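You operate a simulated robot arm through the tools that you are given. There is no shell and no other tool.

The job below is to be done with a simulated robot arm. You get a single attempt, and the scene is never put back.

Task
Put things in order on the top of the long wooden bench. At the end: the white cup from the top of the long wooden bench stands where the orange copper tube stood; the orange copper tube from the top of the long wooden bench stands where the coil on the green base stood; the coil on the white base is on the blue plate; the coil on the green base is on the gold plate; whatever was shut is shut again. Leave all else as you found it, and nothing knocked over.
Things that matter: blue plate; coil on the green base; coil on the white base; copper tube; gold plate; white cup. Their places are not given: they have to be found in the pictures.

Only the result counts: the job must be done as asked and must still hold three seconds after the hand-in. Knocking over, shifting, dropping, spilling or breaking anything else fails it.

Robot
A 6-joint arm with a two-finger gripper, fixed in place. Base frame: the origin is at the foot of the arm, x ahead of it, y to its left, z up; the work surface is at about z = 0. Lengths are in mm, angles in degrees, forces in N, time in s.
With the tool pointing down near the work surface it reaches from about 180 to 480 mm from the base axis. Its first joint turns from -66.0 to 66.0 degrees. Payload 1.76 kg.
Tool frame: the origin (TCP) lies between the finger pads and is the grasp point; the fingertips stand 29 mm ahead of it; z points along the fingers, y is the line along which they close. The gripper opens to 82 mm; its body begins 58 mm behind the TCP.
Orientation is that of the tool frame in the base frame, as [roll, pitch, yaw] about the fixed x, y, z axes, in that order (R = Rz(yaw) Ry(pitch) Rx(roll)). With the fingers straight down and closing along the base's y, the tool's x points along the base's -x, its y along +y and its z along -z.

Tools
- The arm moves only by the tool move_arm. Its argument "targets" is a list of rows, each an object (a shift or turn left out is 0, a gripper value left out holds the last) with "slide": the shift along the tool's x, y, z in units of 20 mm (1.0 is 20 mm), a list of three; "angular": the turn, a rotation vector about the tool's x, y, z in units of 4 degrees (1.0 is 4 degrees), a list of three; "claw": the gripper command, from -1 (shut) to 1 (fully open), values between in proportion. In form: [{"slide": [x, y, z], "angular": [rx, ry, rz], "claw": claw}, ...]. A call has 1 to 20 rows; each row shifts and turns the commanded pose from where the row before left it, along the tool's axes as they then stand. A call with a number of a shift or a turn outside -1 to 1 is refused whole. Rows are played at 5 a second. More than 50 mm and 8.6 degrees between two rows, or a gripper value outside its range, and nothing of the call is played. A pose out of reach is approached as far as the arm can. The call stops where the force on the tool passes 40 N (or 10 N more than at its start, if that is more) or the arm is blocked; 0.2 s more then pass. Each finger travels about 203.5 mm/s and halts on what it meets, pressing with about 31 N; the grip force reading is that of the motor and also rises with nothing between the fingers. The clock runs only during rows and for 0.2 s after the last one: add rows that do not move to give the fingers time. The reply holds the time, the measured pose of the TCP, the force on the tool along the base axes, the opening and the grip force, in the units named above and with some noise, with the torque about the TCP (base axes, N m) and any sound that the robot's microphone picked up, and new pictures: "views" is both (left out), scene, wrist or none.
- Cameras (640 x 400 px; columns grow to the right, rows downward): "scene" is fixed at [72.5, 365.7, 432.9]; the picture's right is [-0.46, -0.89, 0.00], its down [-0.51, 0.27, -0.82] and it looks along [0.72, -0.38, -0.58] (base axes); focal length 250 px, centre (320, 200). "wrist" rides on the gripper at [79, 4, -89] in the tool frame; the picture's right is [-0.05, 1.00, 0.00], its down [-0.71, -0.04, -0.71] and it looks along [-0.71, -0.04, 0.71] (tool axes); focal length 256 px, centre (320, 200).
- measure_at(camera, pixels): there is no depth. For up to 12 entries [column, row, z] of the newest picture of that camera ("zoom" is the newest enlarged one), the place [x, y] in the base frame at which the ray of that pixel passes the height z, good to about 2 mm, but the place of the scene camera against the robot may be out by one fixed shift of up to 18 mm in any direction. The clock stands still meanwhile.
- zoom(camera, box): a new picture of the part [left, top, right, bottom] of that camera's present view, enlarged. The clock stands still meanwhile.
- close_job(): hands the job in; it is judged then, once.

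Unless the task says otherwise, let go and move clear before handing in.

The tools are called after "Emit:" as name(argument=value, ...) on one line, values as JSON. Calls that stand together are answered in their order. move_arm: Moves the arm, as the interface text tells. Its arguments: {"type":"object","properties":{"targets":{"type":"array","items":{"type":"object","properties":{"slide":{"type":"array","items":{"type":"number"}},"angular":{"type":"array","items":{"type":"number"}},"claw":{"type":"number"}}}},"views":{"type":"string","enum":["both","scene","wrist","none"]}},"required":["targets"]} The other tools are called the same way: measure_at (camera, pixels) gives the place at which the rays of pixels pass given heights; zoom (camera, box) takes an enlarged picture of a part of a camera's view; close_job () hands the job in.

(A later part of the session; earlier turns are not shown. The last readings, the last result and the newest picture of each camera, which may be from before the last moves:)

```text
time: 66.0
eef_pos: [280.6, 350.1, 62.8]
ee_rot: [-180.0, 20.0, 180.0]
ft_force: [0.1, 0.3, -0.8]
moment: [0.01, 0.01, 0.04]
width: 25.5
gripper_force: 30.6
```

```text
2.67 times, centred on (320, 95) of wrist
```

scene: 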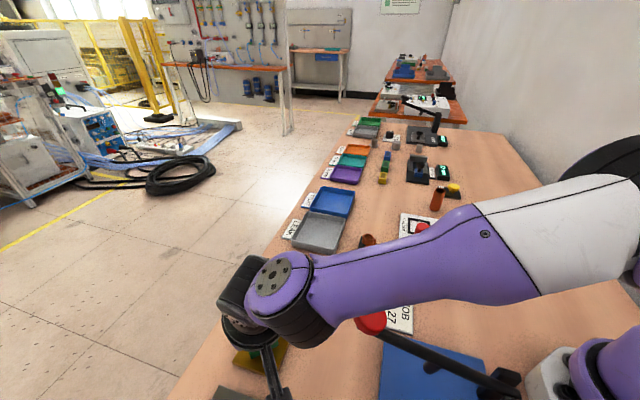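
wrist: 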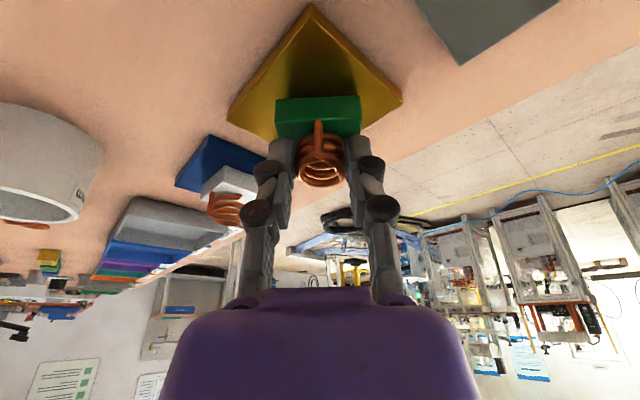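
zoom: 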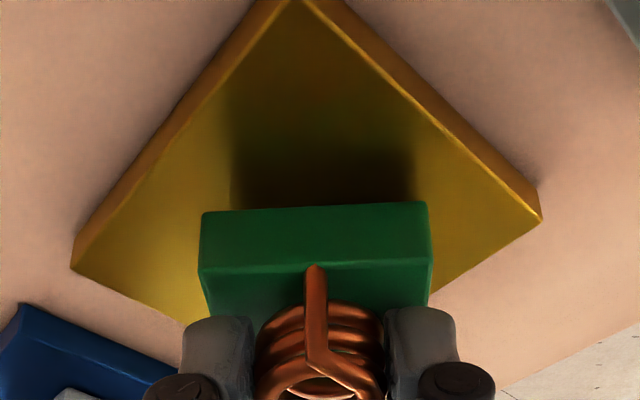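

The block is about 6 mm above the gold plate and well centred on it. I'll lower in small steps until contact.

Emit:
move_arm(targets=[{"slide": [0.0684, 0, 0.188]}, {"slide": [0.017, 0, 0.047]}, {"slide": [0, 0, 0]}], views="none")

```text
time: 66.8
eef_pos: [280.9, 350.0, 58.5]
ee_rot: [180.0, 20.0, -179.9]
ft_force: [-0.5, 0.0, -0.7]
moment: [-0.03, 0.05, 0.01]
width: 25.7
gripper_force: 31.2
```

No contact yet at z=58.5. I'll go down another 1.5 mm and read the force.

Emit:
move_arm(targets=[{"slide": [0.0257, 0, 0.0705]}, {"slide": [0, 0, 0]}], views="none")

```text
time: 67.4
eef_pos: [280.1, 351.2, 58.4]
ee_rot: [179.9, 20.0, 180.0]
ft_force: [-1.2, -2.1, 8.0]
moment: [-0.1, -0.04, -0.03]
width: 25.7
gripper_force: 30.6
```

Light contact (8 N) shows the block is on the plate. I'll open gently to about 50 mm.

Emit:
move_arm(targets=[{"slide": [0, 0, 0]}, {"claw": -0.35}, {"claw": -0.25}, {"claw": -0.1}, {"claw": 0.2}, {"slide": [0, 0, 0]}], views="both")

Emit:
zoom(camera="wrist", box=[200, 0, 440, 170])

```text
time: 68.8
eef_pos: [280.2, 351.4, 56.8]
ee_rot: [180.0, 19.9, -180.0]
ft_force: [0.8, -0.5, 0.3]
moment: [0.04, 0.02, 0.02]
width: 49.1
gripper_force: 0.1
```

scene: 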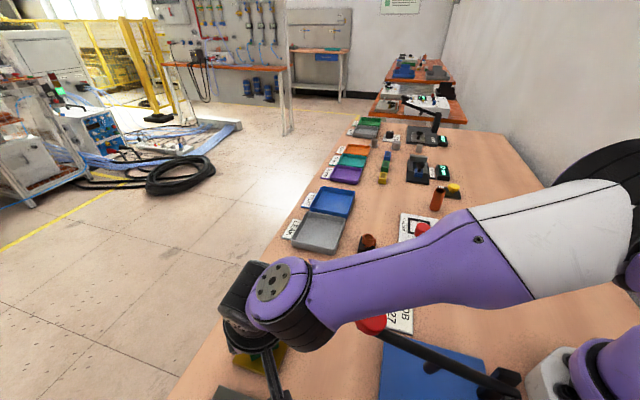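
wrist: 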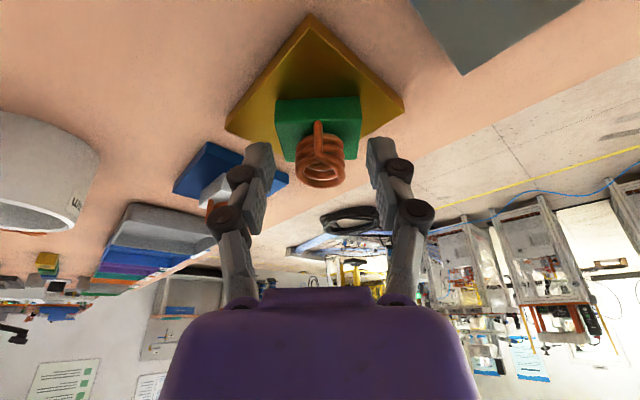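

```text
2.35 times, centred on (320, 85) of wrist
```

zoom: 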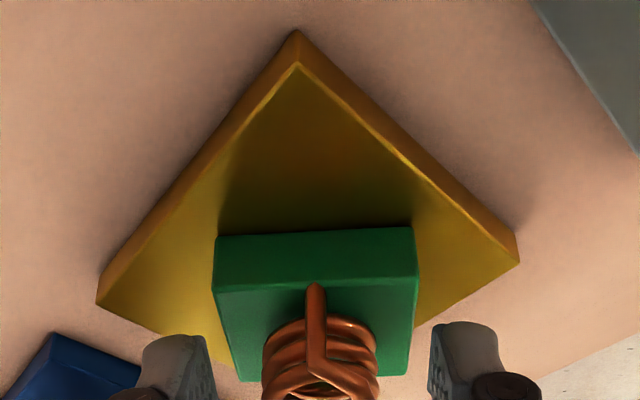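

The green coil stands on the gold plate, fully supported. I'll withdraw upward along the tool axis and check it.

Emit:
move_arm(targets=[{"slide": [0, 0, -0.5]}, {"slide": [0, 0, -0.8]}, {"slide": [0, 0, -0.9]}, {"slide": [-0.1, 0, -0.9]}, {"slide": [-0.2, 0, -0.9]}, {"slide": [0, 0, 0]}], views="both")

Emit:
zoom(camera="wrist", box=[200, 0, 440, 150])

```text
time: 70.2
eef_pos: [268.3, 344.8, 132.6]
ee_rot: [179.9, 19.9, 180.0]
ft_force: [-0.4, -0.4, 0.9]
moment: [-0.01, 0.01, 0.02]
width: 49.2
gripper_force: 0.1
out of reach, approached as far as the arm can: row 4, 5
```

scene: 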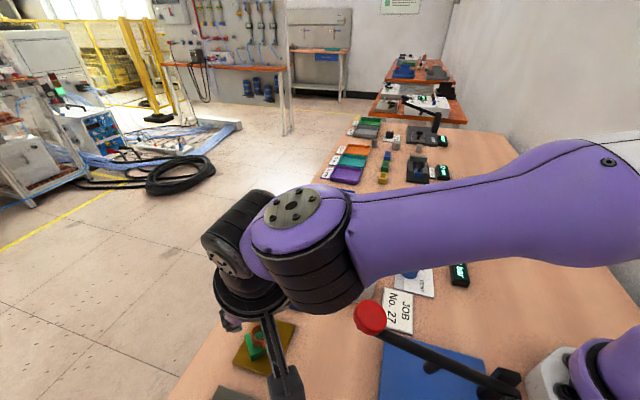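
wrist: 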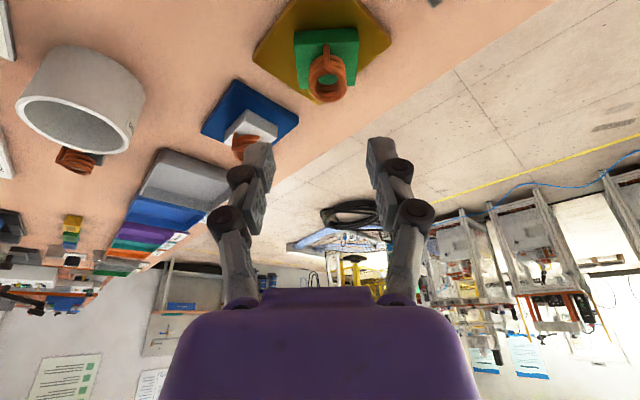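

```text
2.67 times, centred on (320, 75) of wrist
```

zoom: 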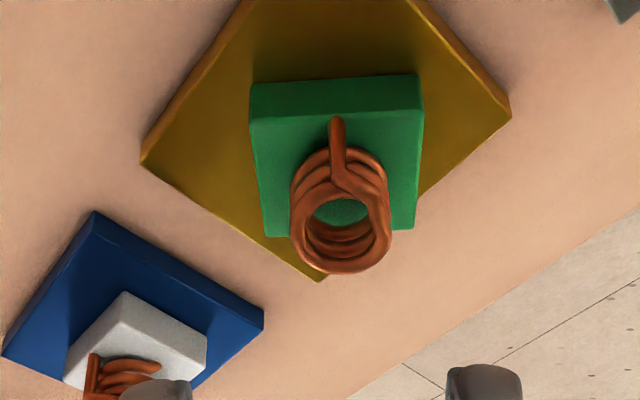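

The green coil stands well on the gold plate. The last retreat rows met a joint limit, so I'll move outward and right, away from it, back along the clear path.

Emit:
move_arm(targets=[{"slide": [-0.876, -0.5625, 0.2125]}, {"slide": [-0.876, -0.5625, 0.2125]}, {"slide": [-0.876, -0.5625, 0.2125]}, {"slide": [-0.876, -0.5625, 0.2125]}, {"slide": [0, -0.879, 0]}, {"slide": [0, -0.879, 0]}, {"slide": [0, -0.879, 0]}, {"slide": [0, -0.879, 0]}, {"slide": [0, -0.879, 0]}, {"slide": [0, -0.879, 0]}, {"slide": [0, 0, 0]}], views="both")

```text
time: 72.6
eef_pos: [341.2, 193.1, 141.5]
ee_rot: [-180.0, 20.0, 180.0]
ft_force: [0.3, -0.3, 0.7]
moment: [-0.03, 0.0, 0.03]
width: 49.2
gripper_force: 0.0
```

scene: 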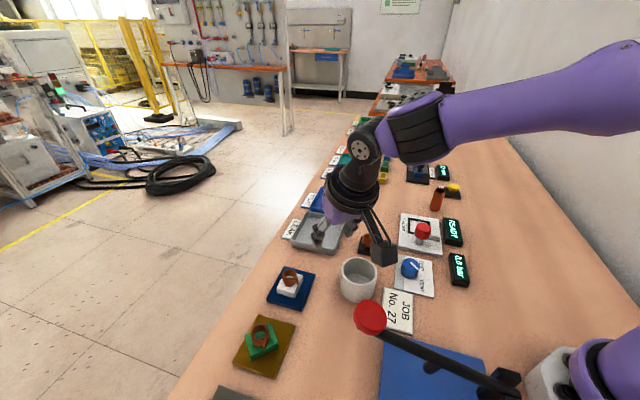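
wrist: 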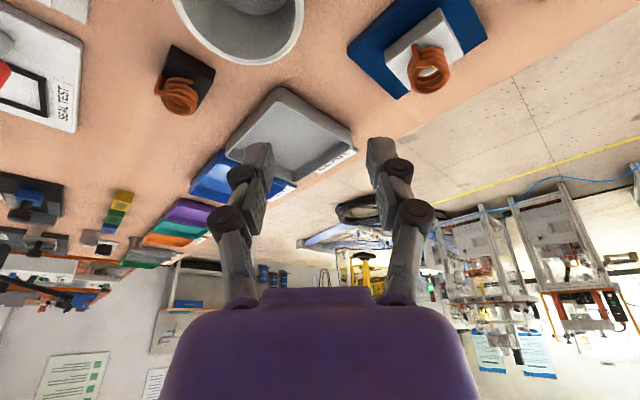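

Both coils are in place. Now I'll travel across to a pre-grasp near the copper tube at about (395,-184,108).

Emit:
move_arm(targets=[{"slide": [-0.1, -0.944, 0.124]}, {"slide": [-0.1, -0.944, 0.124]}, {"slide": [-0.1, -0.944, 0.124]}, {"slide": [-0.1, -0.944, 0.124]}, {"slide": [-0.1, -0.944, 0.124]}, {"slide": [-0.1, -0.944, 0.124]}, {"slide": [-0.1, -0.944, 0.124]}, {"slide": [-0.1, -0.944, 0.124]}, {"slide": [-0.1, -0.944, 0.124]}, {"slide": [-0.1, -0.944, 0.124]}, {"slide": [-0.1, -0.944, 0.124]}, {"slide": [-0.1, -0.944, 0.124]}, {"slide": [-0.1, -0.944, 0.124]}, {"slide": [-0.1, -0.944, 0.124]}, {"slide": [-0.1, -0.944, 0.124]}, {"slide": [-0.1, -0.944, 0.124]}, {"slide": [-0.1, -0.944, 0.124]}, {"slide": [-0.1, -0.944, 0.124]}, {"slide": [-0.1, -0.944, 0.124]}, {"slide": [0, 0, 0]}], views="both")

Emit:
zoom(camera="wrist", box=[230, 0, 410, 115])

```text
time: 76.8
eef_pos: [393.0, -165.0, 107.7]
ee_rot: [-179.9, 20.0, -179.9]
ft_force: [-0.6, 0.9, 1.1]
moment: [-0.01, 0.01, 0.01]
width: 49.4
gripper_force: 0.0
```

scene: 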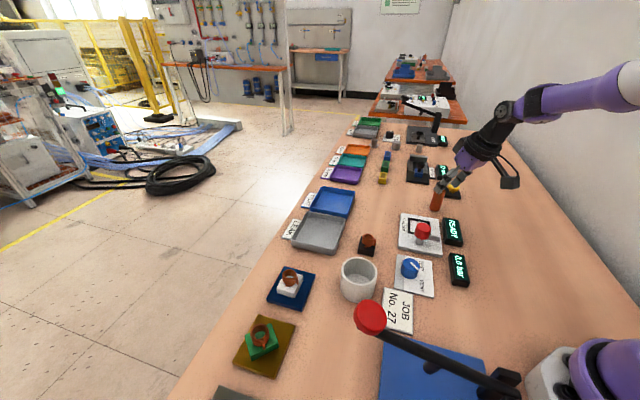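
wrist: 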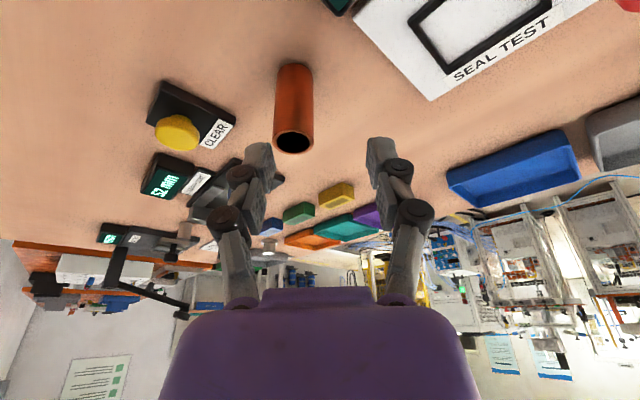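

```text
3.48 times, centred on (320, 58) of wrist
```

zoom: 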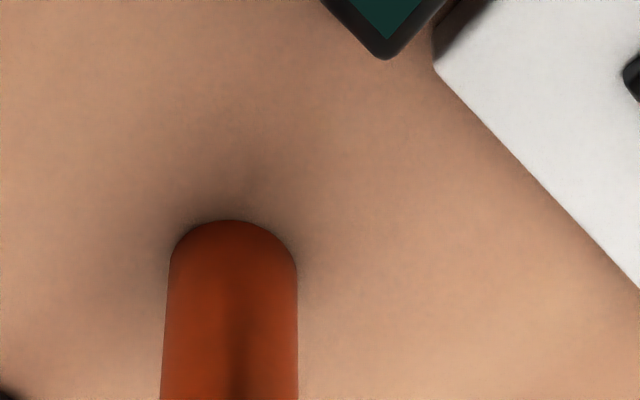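

The tube stands at wrist (295,110). I'll measure its base and top to fix its exact position.

Emit:
measure_at(camera="wrist", pixels=[[294.1, 63.3, 0], [276.6, 76.2, 0], [313.4, 78.2, 0], [294, 140.5, 58], [274, 140, 58], [315, 140, 58], [294, 154, 58], [294, 128, 58], [339, 15, 20], [352, 19, 0]])

Emit:
zoom(camera="wrist", box=[230, 60, 410, 175])

```text
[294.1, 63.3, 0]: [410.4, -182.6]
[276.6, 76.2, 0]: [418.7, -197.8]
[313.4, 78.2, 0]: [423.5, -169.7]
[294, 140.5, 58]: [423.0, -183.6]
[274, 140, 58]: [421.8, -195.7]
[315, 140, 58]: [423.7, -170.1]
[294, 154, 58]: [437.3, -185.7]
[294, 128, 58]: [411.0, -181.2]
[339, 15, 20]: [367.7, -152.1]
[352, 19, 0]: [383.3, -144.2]
```

```text
3.48 times, centred on (320, 118) of wrist
```

zoom: 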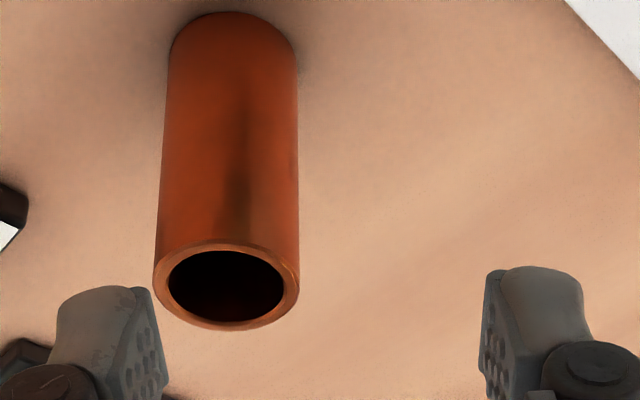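

The tube is at (422.5,-183.6), about 28 mm wide and 58 mm tall. I'll shift sideways to line up and descend around it.

Emit:
move_arm(targets=[{"slide": [-0.146, -0.925, 0.053]}, {"slide": [0, 0, 0]}, {"slide": [0, 0, 0.7]}, {"slide": [0, 0, 0.8]}, {"slide": [0, 0, 0.8]}, {"slide": [0, 0, 0.7]}, {"slide": [0, 0, 0.5]}, {"slide": [0, 0, 0]}, {"slide": [0, 0, 0]}], views="both")

Emit:
zoom(camera="wrist", box=[200, 60, 440, 210])

```text
time: 78.8
eef_pos: [419.8, -184.2, 42.2]
ee_rot: [180.0, 20.1, -180.0]
ft_force: [0.2, 0.2, 0.9]
moment: [0.01, 0.01, 0.04]
width: 49.0
gripper_force: 0.2
```

scene: 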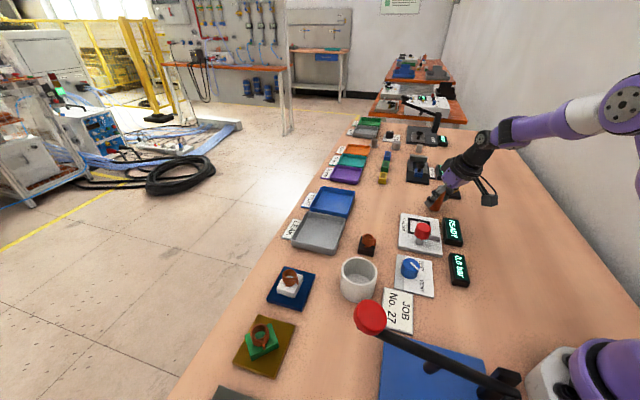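
wrist: 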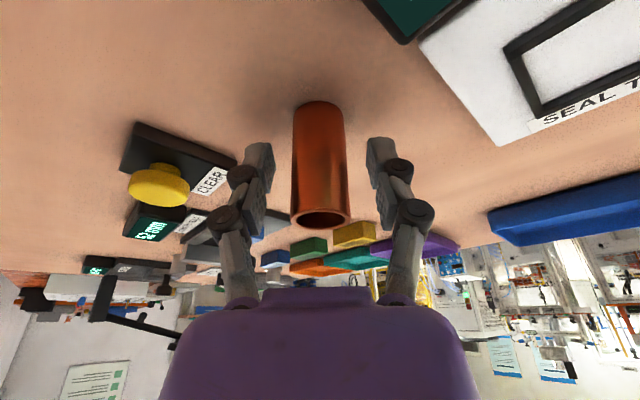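

```text
2.67 times, centred on (320, 135) of wrist
```

zoom: 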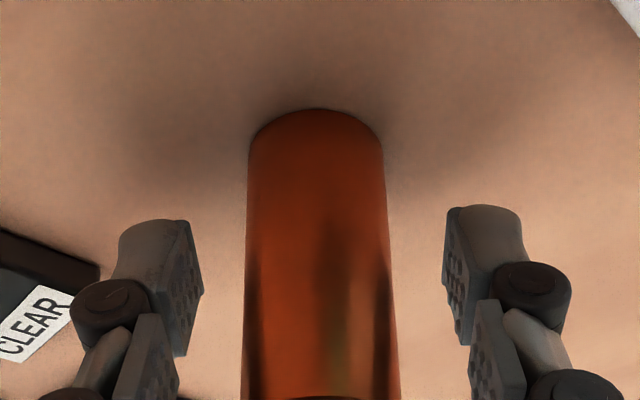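

The tube is centred between the fingers. I'll close gradually onto it and lift 8 mm as a test.

Emit:
move_arm(targets=[{"claw": 0.05}, {"claw": -0.1}, {"claw": -0.22}, {"claw": -0.28}, {"claw": -0.34}, {"claw": -0.45}, {"claw": -1}, {"slide": [0, 0, 0]}, {"slide": [0, 0, 0]}, {"slide": [-0.0684, 0, -0.188]}, {"slide": [-0.0684, 0, -0.188]}, {"slide": [0, 0, 0]}], views="both")

```text
time: 81.4
eef_pos: [420.1, -182.8, 50.7]
ee_rot: [180.0, 20.0, 179.9]
ft_force: [0.8, -0.6, -1.1]
moment: [-0.01, 0.03, -0.02]
width: 27.1
gripper_force: 30.8
```

scene: 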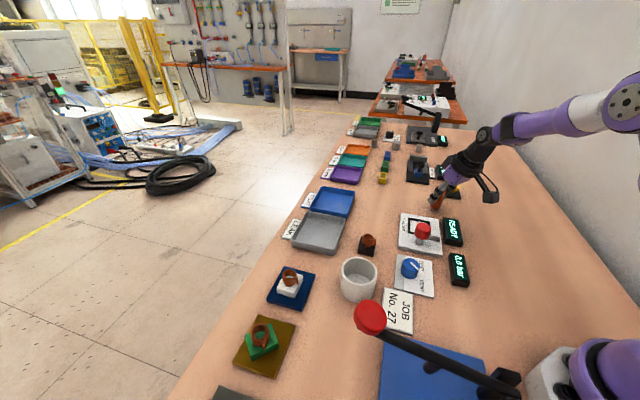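
wrist: 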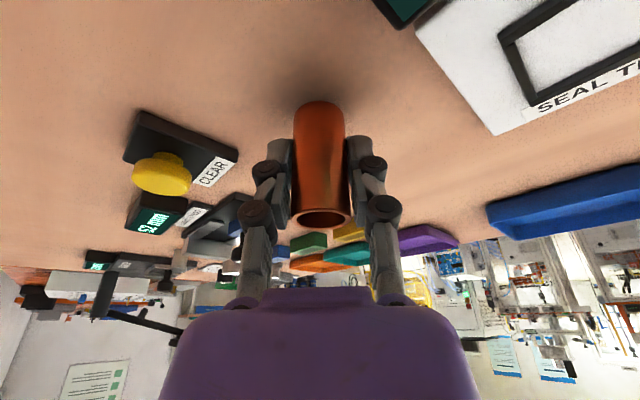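

The tube is held at 27.1 mm and rises upright. I'll lift it to about z=131 and carry it over to above the green coil's old spot at (444,20).

Emit:
move_arm(targets=[{"slide": [-0.086, 0, -0.82]}, {"slide": [-0.086, 0, -0.82]}, {"slide": [-0.086, 0, -0.82]}, {"slide": [-0.086, 0, -0.82]}, {"slide": [-0.086, 0, -0.82]}, {"slide": [0, 0, 0]}], views="none")

Emit:
move_arm(targets=[{"slide": [-0.177, 0.923, 0.0645]}, {"slide": [-0.177, 0.923, 0.0645]}, {"slide": [-0.177, 0.923, 0.0645]}, {"slide": [-0.177, 0.923, 0.0645]}, {"slide": [-0.177, 0.923, 0.0645]}, {"slide": [-0.177, 0.923, 0.0645]}, {"slide": [-0.177, 0.923, 0.0645]}, {"slide": [-0.177, 0.923, 0.0645]}, {"slide": [-0.177, 0.923, 0.0645]}, {"slide": [-0.177, 0.923, 0.0645]}, {"slide": [-0.177, 0.923, 0.0645]}, {"slide": [0, 0, 0]}], views="both")

```text
time: 82.8
eef_pos: [400.4, -184.7, 132.0]
ee_rot: [179.9, 20.1, -180.0]
ft_force: [-0.1, 1.6, -0.2]
moment: [-0.01, -0.01, 0.0]
width: 26.9
gripper_force: 30.5
```

```text
time: 85.4
eef_pos: [440.6, 20.6, 130.3]
ee_rot: [180.0, 20.1, 179.9]
ft_force: [0.0, -0.5, -0.4]
moment: [-0.02, 0.02, -0.01]
width: 27.2
gripper_force: 31.0
```

scene: 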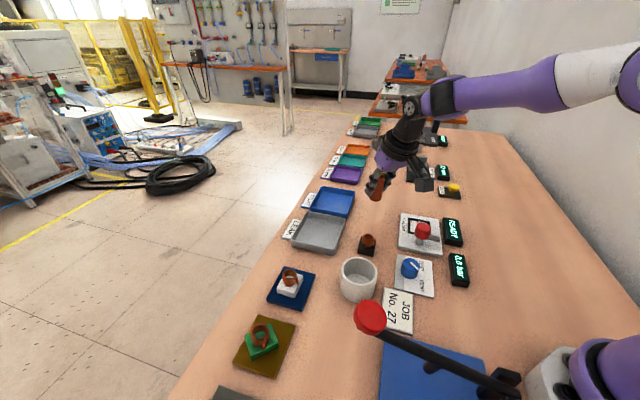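
wrist: 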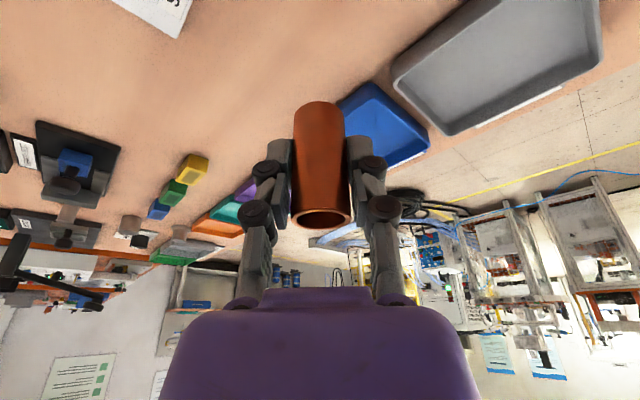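

The tube is above the target with TCP at (441,20.5,130). I'll descend to about z=50.

Emit:
move_arm(targets=[{"slide": [0.274, 0, 0.752]}, {"slide": [0.274, 0, 0.752]}, {"slide": [0.274, 0, 0.752]}, {"slide": [0.274, 0, 0.752]}, {"slide": [0.24, 0, 0.658]}, {"slide": [0, 0, 0]}, {"slide": [0, 0, 0]}], views="both")

Emit:
zoom(camera="scene", box=[320, 150, 480, 270])

```text
time: 87.0
eef_pos: [440.9, 19.3, 53.7]
ee_rot: [-180.0, 20.0, -180.0]
ft_force: [-0.4, -0.1, -1.4]
moment: [-0.01, -0.03, 0.0]
width: 27.3
gripper_force: 30.9
```

scene: 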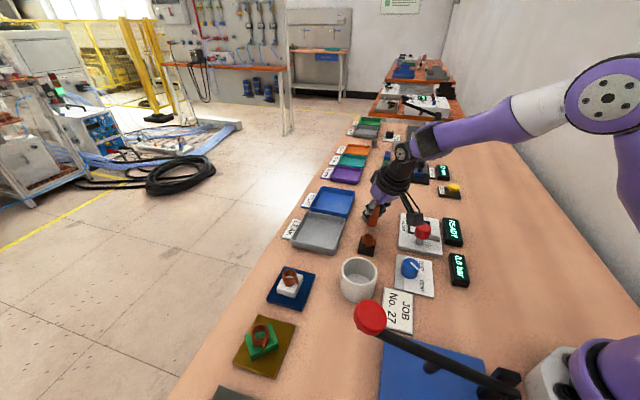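
wrist: 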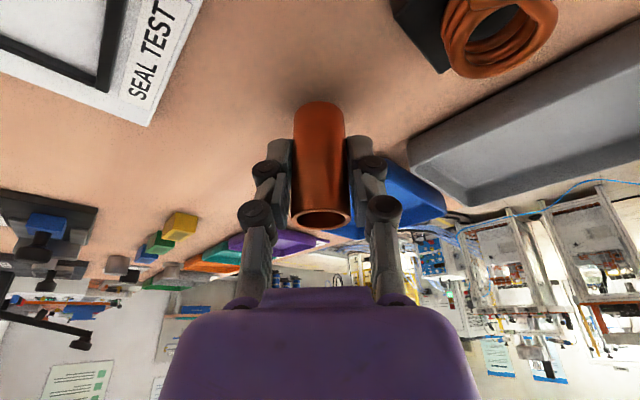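

```text
3.33 times, centred on (400, 210) of scene
```

zoom: 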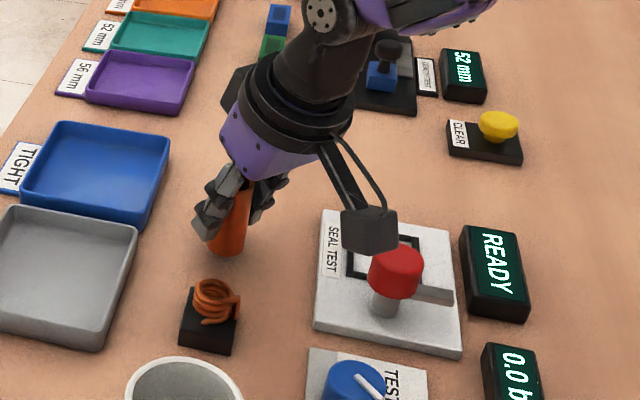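

The tube is about 11 mm above the bench at the target, and the camera housing clears the red knob sideways. I'll lower 9 mm, then feel for contact.

Emit:
move_arm(targets=[{"slide": [0.0855, 0, 0.235]}, {"slide": [0.0684, 0, 0.188]}, {"slide": [0, 0, 0]}], views="none")

Emit:
move_arm(targets=[{"slide": [0.0257, 0, 0.0705]}, {"slide": [0, 0, 0]}], views="none")

```text
time: 87.8
eef_pos: [440.0, 19.2, 44.4]
ee_rot: [-180.0, 20.0, -180.0]
ft_force: [0.2, -0.4, -1.1]
moment: [0.0, 0.02, -0.03]
width: 27.2
gripper_force: 30.7
```

```text
time: 88.4
eef_pos: [440.4, 20.0, 42.6]
ee_rot: [180.0, 20.1, -180.0]
ft_force: [-8.5, 1.1, 20.5]
moment: [0.03, 0.44, -0.02]
width: 27.0
gripper_force: 31.1
```

Contact reads 20 N. I'll ease up about 1 mm, then open gently.

Emit:
move_arm(targets=[{"slide": [-0.0188, 0, -0.0517]}, {"slide": [0, 0, 0]}], views="none")

Emit:
move_arm(targets=[{"claw": -0.33}, {"claw": -0.29}, {"claw": -0.22}, {"claw": -0.1}, {"claw": 0.1}, {"claw": 0.2}, {"slide": [0, 0, 0]}], views="both")

Emit:
zoom(camera="wrist", box=[200, 60, 440, 260])

```text
time: 89.0
eef_pos: [440.2, 19.2, 43.1]
ee_rot: [180.0, 20.0, -180.0]
ft_force: [3.1, -0.8, 4.9]
moment: [0.07, -0.21, 0.02]
width: 27.1
gripper_force: 32.0
```

```text
time: 90.6
eef_pos: [440.8, 19.0, 43.5]
ee_rot: [180.0, 20.1, 179.9]
ft_force: [0.1, -1.0, -0.2]
moment: [-0.01, 0.0, 0.0]
width: 49.1
gripper_force: 0.2
```

scene: 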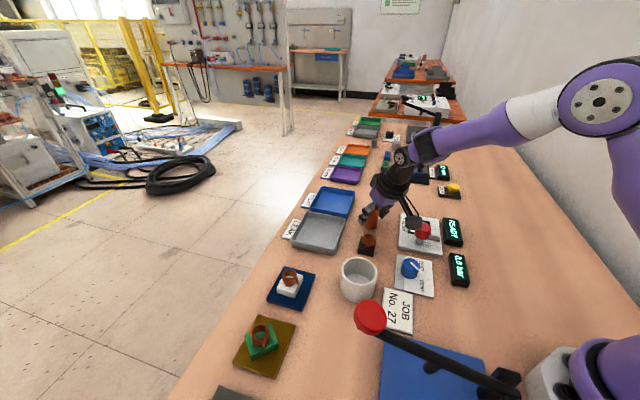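
wrist: 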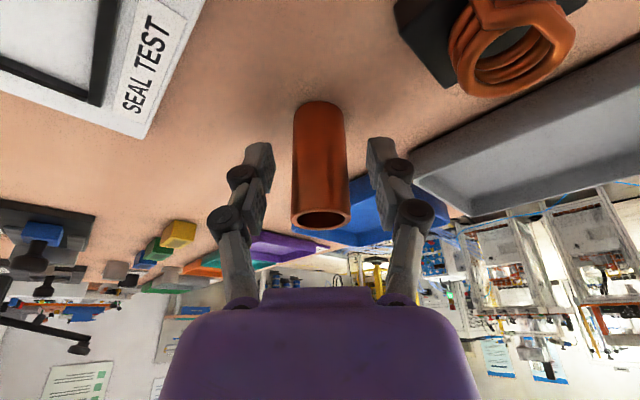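

```text
2.00 times, centred on (320, 160) of wrist
```

zoom: 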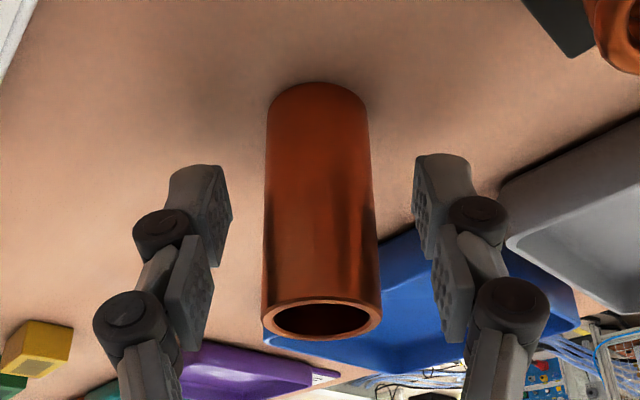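

The tube stands free between the open fingers. I'll withdraw along the tool axis and measure where it stands.

Emit:
move_arm(targets=[{"slide": [0, 0, -0.5]}, {"slide": [0, 0, -0.8]}, {"slide": [0, 0, -0.8]}, {"slide": [0, 0, -0.8]}, {"slide": [0, 0, -0.8]}, {"slide": [0, 0, 0]}], views="both")

Emit:
zoom(camera="wrist", box=[230, 20, 410, 170])

```text
time: 92.0
eef_pos: [414.5, 20.2, 112.9]
ee_rot: [-179.9, 20.0, 180.0]
ft_force: [0.0, -0.5, -0.1]
moment: [-0.02, -0.01, 0.04]
width: 49.2
gripper_force: 0.1
```

scene: 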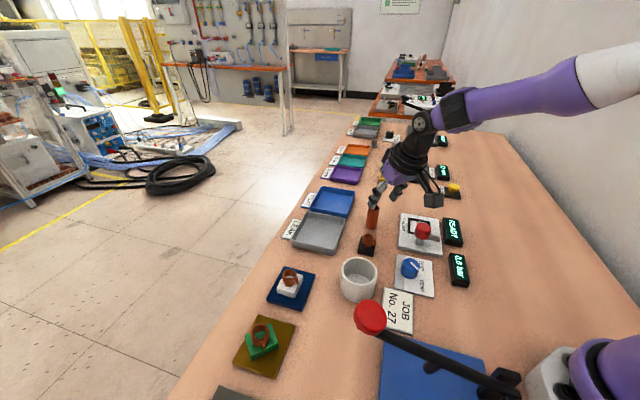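
wrist: 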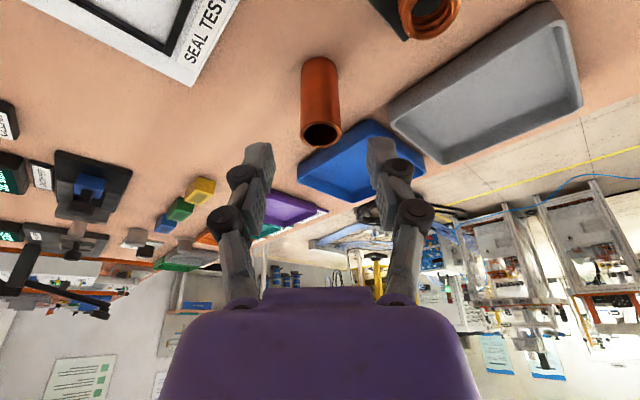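

```text
2.67 times, centred on (320, 95) of wrist
```

zoom: 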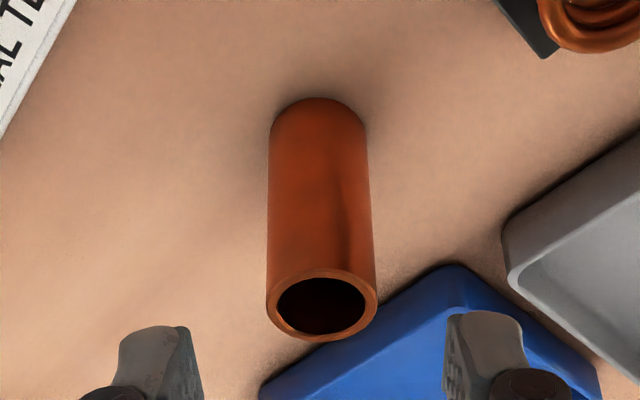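

The tube stands upright. I'll verify its position against the target (444,20), and also measure the cup while it's partly in mind.

Emit:
measure_at(camera="wrist", pixels=[[320, 56.75, 0], [300.5, 69.9, 0], [338, 69.9, 0], [320.75, 134.4, 58], [300, 132.5, 58], [341.4, 130.6, 58]])

Emit:
measure_at(camera="scene", pixels=[[374, 228, 0], [359, 299, 0], [341, 272, 60], [377, 270, 60], [359, 270, 60], [359, 258, 60], [359, 284, 60]])

Emit:
zoom(camera="scene", box=[320, 240, 448, 320])

```text
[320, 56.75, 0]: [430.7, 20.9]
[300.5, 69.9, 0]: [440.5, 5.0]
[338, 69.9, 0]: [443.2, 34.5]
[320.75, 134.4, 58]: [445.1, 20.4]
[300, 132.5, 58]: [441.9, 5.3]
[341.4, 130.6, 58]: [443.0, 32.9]
```

```text
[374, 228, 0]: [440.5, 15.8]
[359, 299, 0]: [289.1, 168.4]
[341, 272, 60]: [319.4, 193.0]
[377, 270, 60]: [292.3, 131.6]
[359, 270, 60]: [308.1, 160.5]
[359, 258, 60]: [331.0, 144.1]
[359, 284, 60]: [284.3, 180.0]
```

```text
5.00 times, centred on (384, 280) of scene
```

zoom: 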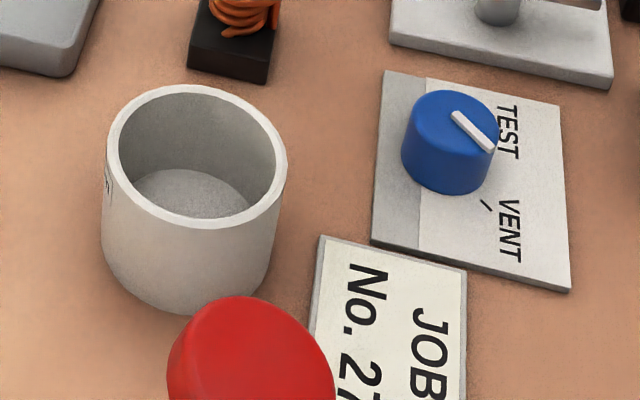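

The tube is at (444,20), exactly where the green coil stood. Next is the cup near (301,161): I'll rise, turn the hand back 45° to keep its camera away from the lever, and open fully.

Emit:
move_arm(targets=[{"slide": [-0.2565, 0, -0.705]}, {"slide": [-0.2565, 0, -0.705]}, {"angular": [-0.35, 0, -0.961]}, {"angular": [-0.35, 0, -0.961]}, {"angular": [-0.35, 0, -0.961]}, {"angular": [-0.35, 0, -0.961]}, {"angular": [-0.35, 0, -0.961]}, {"angular": [-0.35, 0, -0.961]}, {"angular": [-0.35, 0, -0.961]}, {"angular": [-0.35, 0, -0.961]}, {"angular": [-0.35, 0, -0.961]}, {"angular": [-0.35, 0, -0.961]}, {"angular": [-0.35, 0, -0.961]}, {"claw": 1}, {"slide": [0, 0, 0]}], views="scene")

Emit:
move_arm(targets=[{"slide": [0.065, 0.9, -0.024]}, {"slide": [0.065, 0.9, -0.024]}, {"slide": [0.065, 0.9, -0.024]}, {"slide": [0.065, 0.9, -0.024]}, {"slide": [0.065, 0.9, -0.024]}, {"slide": [0.065, 0.9, -0.024]}, {"slide": [0.065, 0.9, -0.024]}, {"slide": [0.065, 0.9, -0.024]}, {"slide": [0.065, 0.9, -0.024]}, {"slide": [0.065, 0.9, -0.024]}, {"slide": [0, 0, 0]}], views="both")

Emit:
measure_at(camera="scene", pixels=[[397, 254, 3], [394.4, 289, 3], [385, 287.6, 3], [384, 308, 3]])

```text
time: 95.2
eef_pos: [415.2, 20.3, 143.5]
ee_rot: [180.0, 20.1, -135.0]
ft_force: [-0.2, -0.2, 0.1]
moment: [0.0, -0.04, 0.04]
width: 82.0
gripper_force: 0.0
```

scene: 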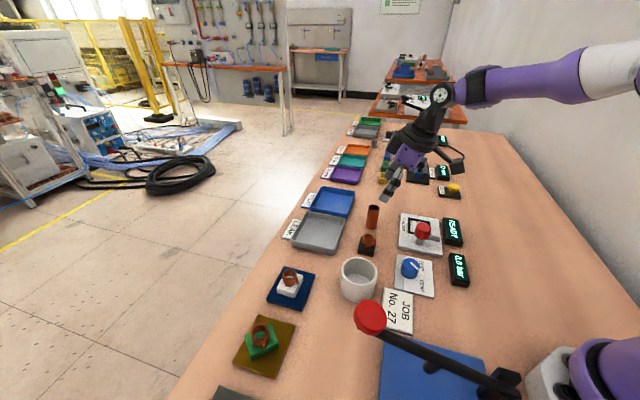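

```text
time: 97.6
eef_pos: [278.1, 137.0, 143.3]
ee_rot: [-179.9, 20.0, -135.0]
ft_force: [0.9, 0.3, 0.1]
moment: [-0.02, 0.01, -0.02]
width: 81.8
gripper_force: 0.1
```

scene: 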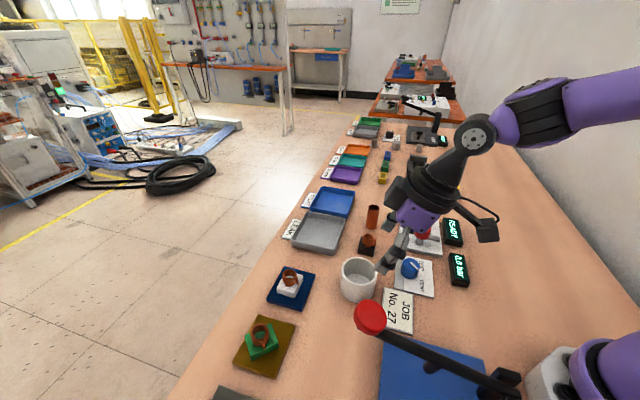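
wrist: 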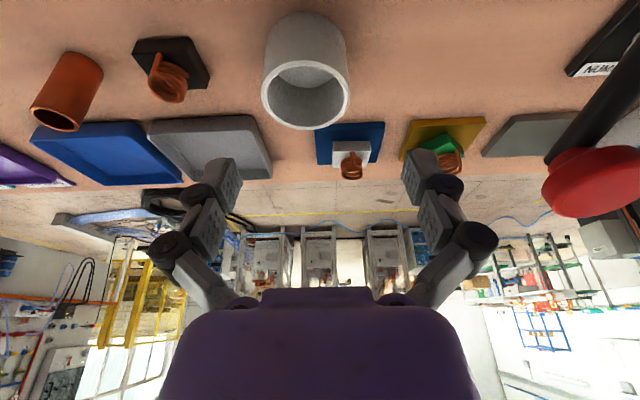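

```text
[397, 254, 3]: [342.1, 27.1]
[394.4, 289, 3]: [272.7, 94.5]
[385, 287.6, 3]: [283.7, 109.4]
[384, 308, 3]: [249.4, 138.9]
```

The wrist camera now sees the cup at (306,70) and the lever's red knob at right (600,182). I'll measure the cup rim and base, and triangulate the knob.

Emit:
zoom(camera="wrist", box=[220, 0, 400, 140])

Emit:
measure_at(camera="wrist", pixels=[[600, 182, 90], [600, 182, 110], [600, 182, 130], [600, 182, 150], [600, 182, 170]])

Emit:
measure_at(camera="scene", pixels=[[370, 317, 90], [370, 317, 110], [370, 317, 130], [370, 317, 150], [370, 317, 170]])

```text
2.86 times, centred on (310, 70) of wrist
```

zoom: 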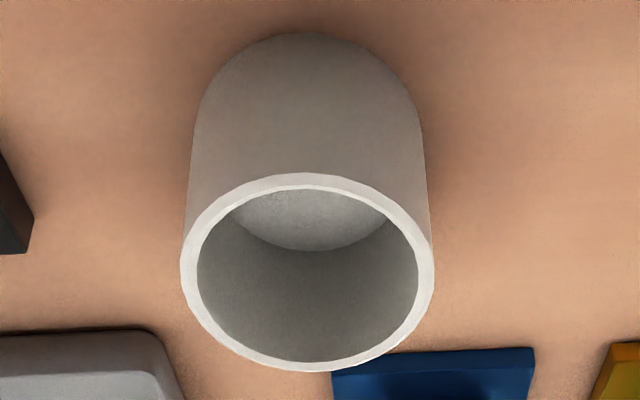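

```text
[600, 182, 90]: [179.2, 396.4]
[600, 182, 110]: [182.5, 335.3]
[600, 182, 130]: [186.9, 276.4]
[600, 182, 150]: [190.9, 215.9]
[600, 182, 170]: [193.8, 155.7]
```

```text
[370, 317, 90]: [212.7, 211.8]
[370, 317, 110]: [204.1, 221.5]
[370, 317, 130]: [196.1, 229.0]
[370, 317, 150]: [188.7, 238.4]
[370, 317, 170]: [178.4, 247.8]
```

The knob triangulates to about (190,233,145), well away from where I'll be working. Now I'll measure the cup's rim and base points.

Emit:
measure_at(camera="wrist", pixels=[[305.8, 11.2, 0], [261.3, 91.7, 60], [349.9, 93.8, 60], [305.8, 60.5, 60], [303, 130.2, 60], [305.8, 60.5, 55], [303, 130.2, 55], [261.3, 91.7, 55], [349.9, 93.8, 55]])

```text
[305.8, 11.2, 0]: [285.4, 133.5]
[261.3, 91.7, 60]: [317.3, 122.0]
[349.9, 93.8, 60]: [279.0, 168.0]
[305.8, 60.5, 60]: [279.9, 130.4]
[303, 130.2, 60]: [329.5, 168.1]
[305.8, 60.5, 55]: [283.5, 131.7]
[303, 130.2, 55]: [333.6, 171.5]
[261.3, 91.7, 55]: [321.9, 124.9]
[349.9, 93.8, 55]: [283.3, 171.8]
```

The cup measures about 62 mm wide and 52 mm tall, centred near (308,153). I'll align sideways and come down to just above its rim, then check that both fingers clear it.

Emit:
move_arm(targets=[{"slide": [0.35, -0.515, 0]}, {"slide": [0, 0, 0.8]}, {"slide": [0, 0, 0.8]}, {"slide": [0, 0, 0.6]}, {"slide": [0, 0, 0]}, {"slide": [0, 0, 0]}], views="both")

Emit:
zoom(camera="wrist", box=[180, 0, 460, 210])

```text
time: 99.0
eef_pos: [291.8, 136.5, 100.1]
ee_rot: [-180.0, 20.0, -135.0]
ft_force: [0.4, 0.1, 0.1]
moment: [-0.05, 0.01, 0.0]
width: 81.8
gripper_force: 0.1
```

scene: 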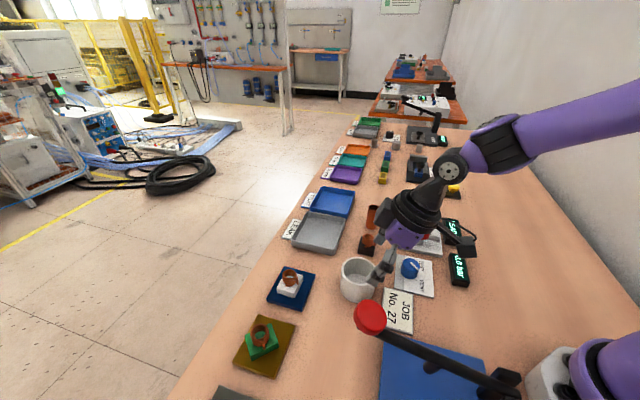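
wrist: 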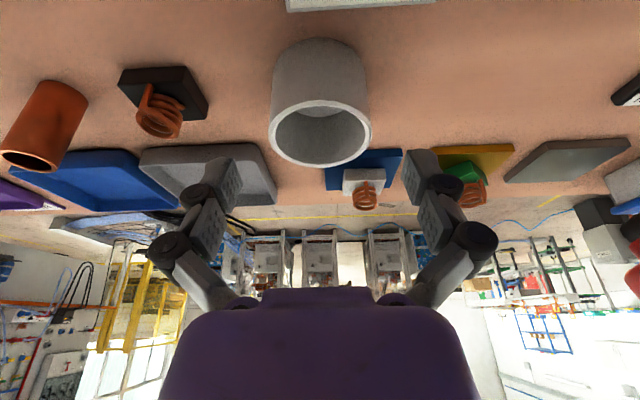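

```text
1.90 times, centred on (320, 105) of wrist
```

zoom: 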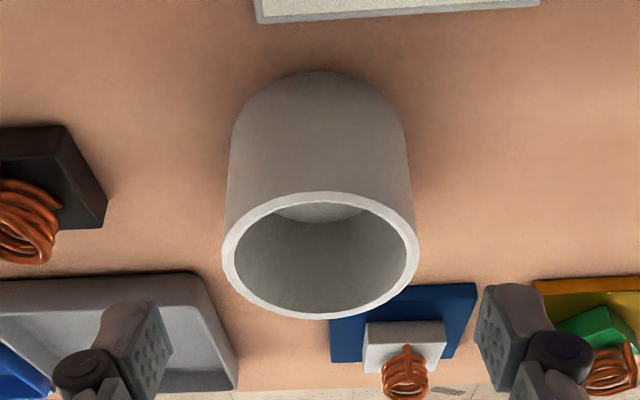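

The cup is centred between the open fingers (column 320). I'll take one more measurement of its position along the approach before going down.

Emit:
measure_at(camera="wrist", pixels=[[321, 37.8, 0], [274.3, 70.9, 0], [365.7, 68.3, 0], [319, 100.8, 52], [321, 167.5, 52], [268.6, 137.5, 52], [371.4, 130.2, 52]])

```text
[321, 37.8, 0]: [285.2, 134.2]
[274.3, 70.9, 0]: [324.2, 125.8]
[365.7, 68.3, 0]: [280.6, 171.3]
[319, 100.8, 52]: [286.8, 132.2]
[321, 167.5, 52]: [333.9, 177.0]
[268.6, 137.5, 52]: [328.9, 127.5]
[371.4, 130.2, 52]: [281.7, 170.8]
```

The cup's centre is about (308.5,154), right on the descent line. I'll go down 64 mm along the tool axis to straddle it.

Emit:
move_arm(targets=[{"slide": [0, 0, 0.7]}, {"slide": [0, 0, 0.7]}, {"slide": [0, 0, 0.7]}, {"slide": [0, 0, 0.6]}, {"slide": [0, 0, 0.49]}, {"slide": [0, 0, 0]}, {"slide": [0, 0, 0]}], views="both")

Emit:
zoom(camera="wrist", box=[180, 40, 460, 250])

Emit:
zoom(camera="scene", box=[300, 210, 460, 330])

```text
time: 100.6
eef_pos: [306.9, 152.3, 39.1]
ee_rot: [-180.0, 20.1, -135.0]
ft_force: [0.6, -0.5, 0.2]
moment: [-0.02, -0.03, 0.0]
width: 82.0
gripper_force: 0.0
```

scene: 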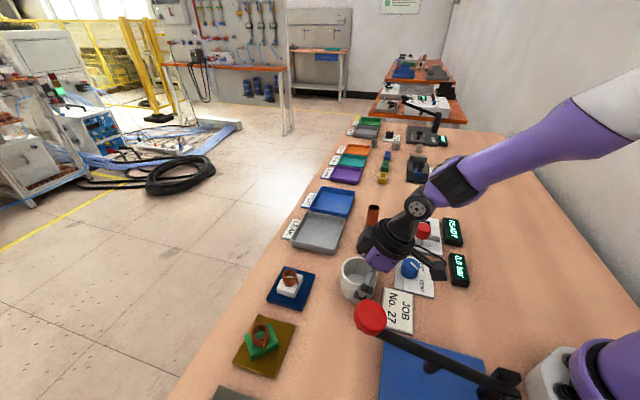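
wrist: 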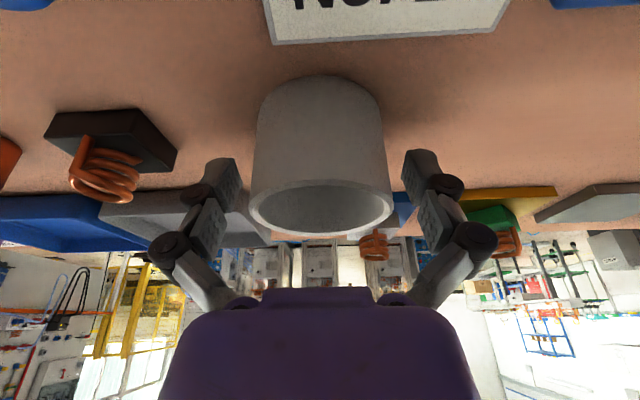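

```text
1.90 times, centred on (320, 145) of wrist
```

zoom: 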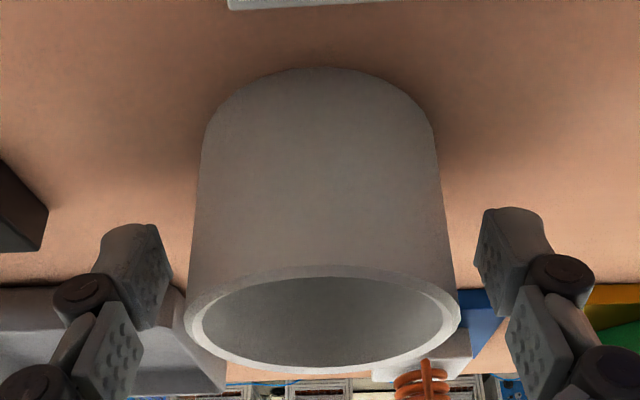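

```text
3.33 times, centred on (380, 270) of scene
```

zoom: 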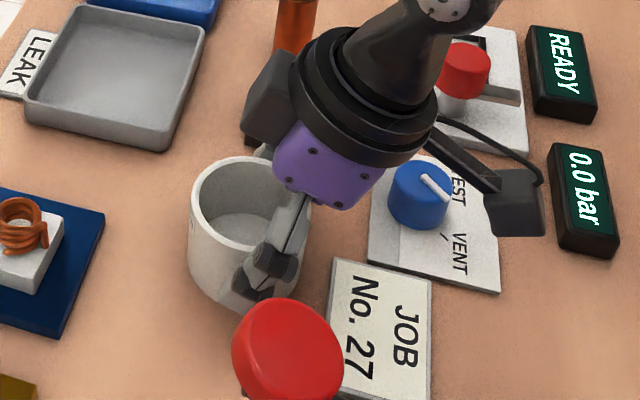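

The cup lies between the fingers, with the TCP at (307,152,39). I'll close slowly on it and test with an 8 mm lift.

Emit:
move_arm(targets=[{"claw": 0.85}, {"claw": 0.75}, {"claw": 0.66}, {"claw": 0.6}, {"claw": 0.55}, {"claw": 0.4}, {"claw": -1}, {"slide": [0, 0, 0]}, {"slide": [0, 0, 0]}, {"slide": [-0.0684, 0, -0.188]}, {"slide": [-0.0684, 0, -0.188]}, {"slide": [0, 0, 0]}], views="both")

Emit:
zoom(camera="wrist", box=[180, 40, 460, 250])

```text
time: 103.2
eef_pos: [307.2, 152.0, 47.5]
ee_rot: [180.0, 20.1, -134.9]
ft_force: [-1.0, 0.4, -1.6]
moment: [0.02, -0.01, 0.03]
width: 64.7
gripper_force: 30.9
```

scene: 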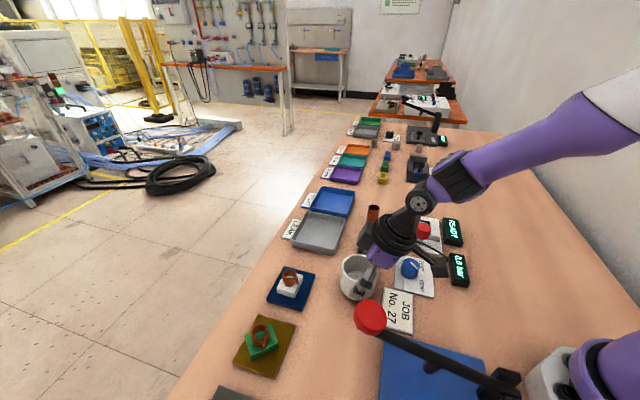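
wrist: 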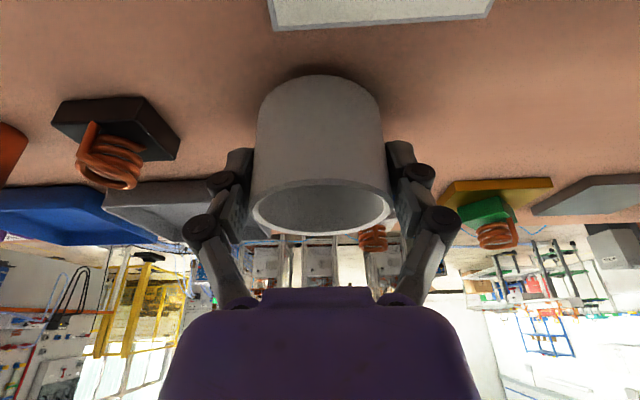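

```text
1.90 times, centred on (320, 145) of wrist
```

zoom: 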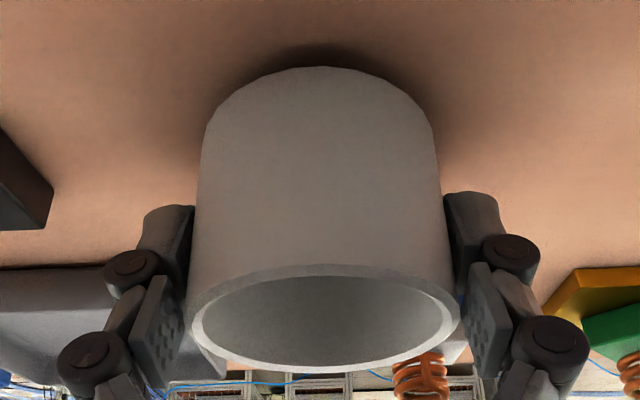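

The cup is gripped at 64.7 mm and lifts upright. I'll raise it to about z=140 and move it to the right, away from the lever, before turning the hand.

Emit:
move_arm(targets=[{"slide": [-0.2565, 0, -0.705]}, {"slide": [-0.325, 0, -0.893]}, {"slide": [-0.325, 0, -0.893]}, {"slide": [-0.325, 0, -0.893]}, {"slide": [-0.325, 0, -0.893]}, {"slide": [0, 0, 0]}], views="wrist")

Emit:
move_arm(targets=[{"slide": [0.45, -0.5, -0.164]}, {"slide": [0.45, -0.884, -0.164]}, {"slide": [0.45, -0.884, -0.164]}, {"slide": [0.45, -0.884, -0.164]}, {"slide": [0.45, -0.884, -0.164]}, {"slide": [0.45, -0.884, -0.164]}, {"slide": [0.45, -0.884, -0.164]}, {"slide": [0.45, -0.884, -0.164]}, {"slide": [0.45, -0.884, -0.164]}, {"slide": [0.45, -0.884, -0.164]}, {"slide": [0.45, -0.884, -0.164]}, {"slide": [0, -0.38, 0]}, {"slide": [0, 0, 0]}], views="both")

```text
time: 104.6
eef_pos: [306.4, 150.4, 139.7]
ee_rot: [179.9, 20.0, -135.1]
ft_force: [0.8, -0.4, -0.8]
moment: [0.0, 0.03, 0.02]
width: 64.9
gripper_force: 31.5
```

wrist: 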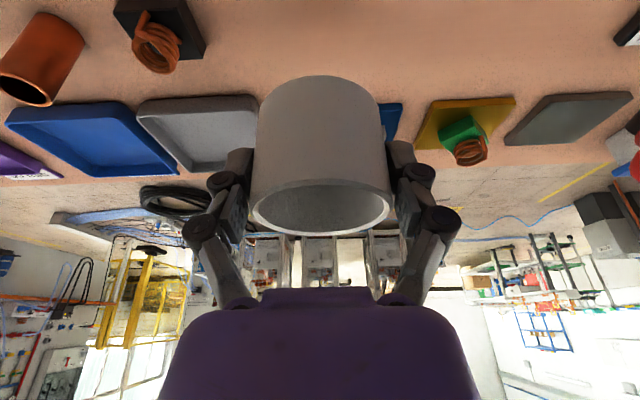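

```text
time: 107.4
eef_pos: [369.1, -61.4, 138.3]
ee_rot: [180.0, 20.0, -134.9]
ft_force: [0.2, -0.1, -0.9]
moment: [-0.03, -0.04, 0.01]
width: 64.5
gripper_force: 30.6
```

scene: 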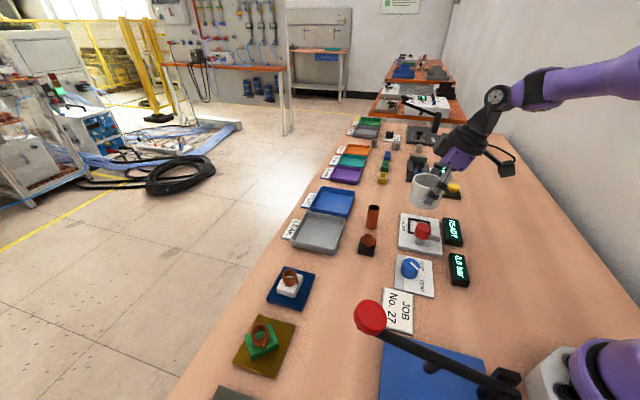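
wrist: 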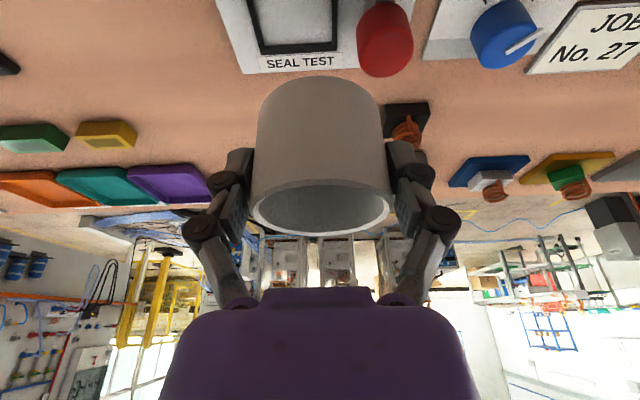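

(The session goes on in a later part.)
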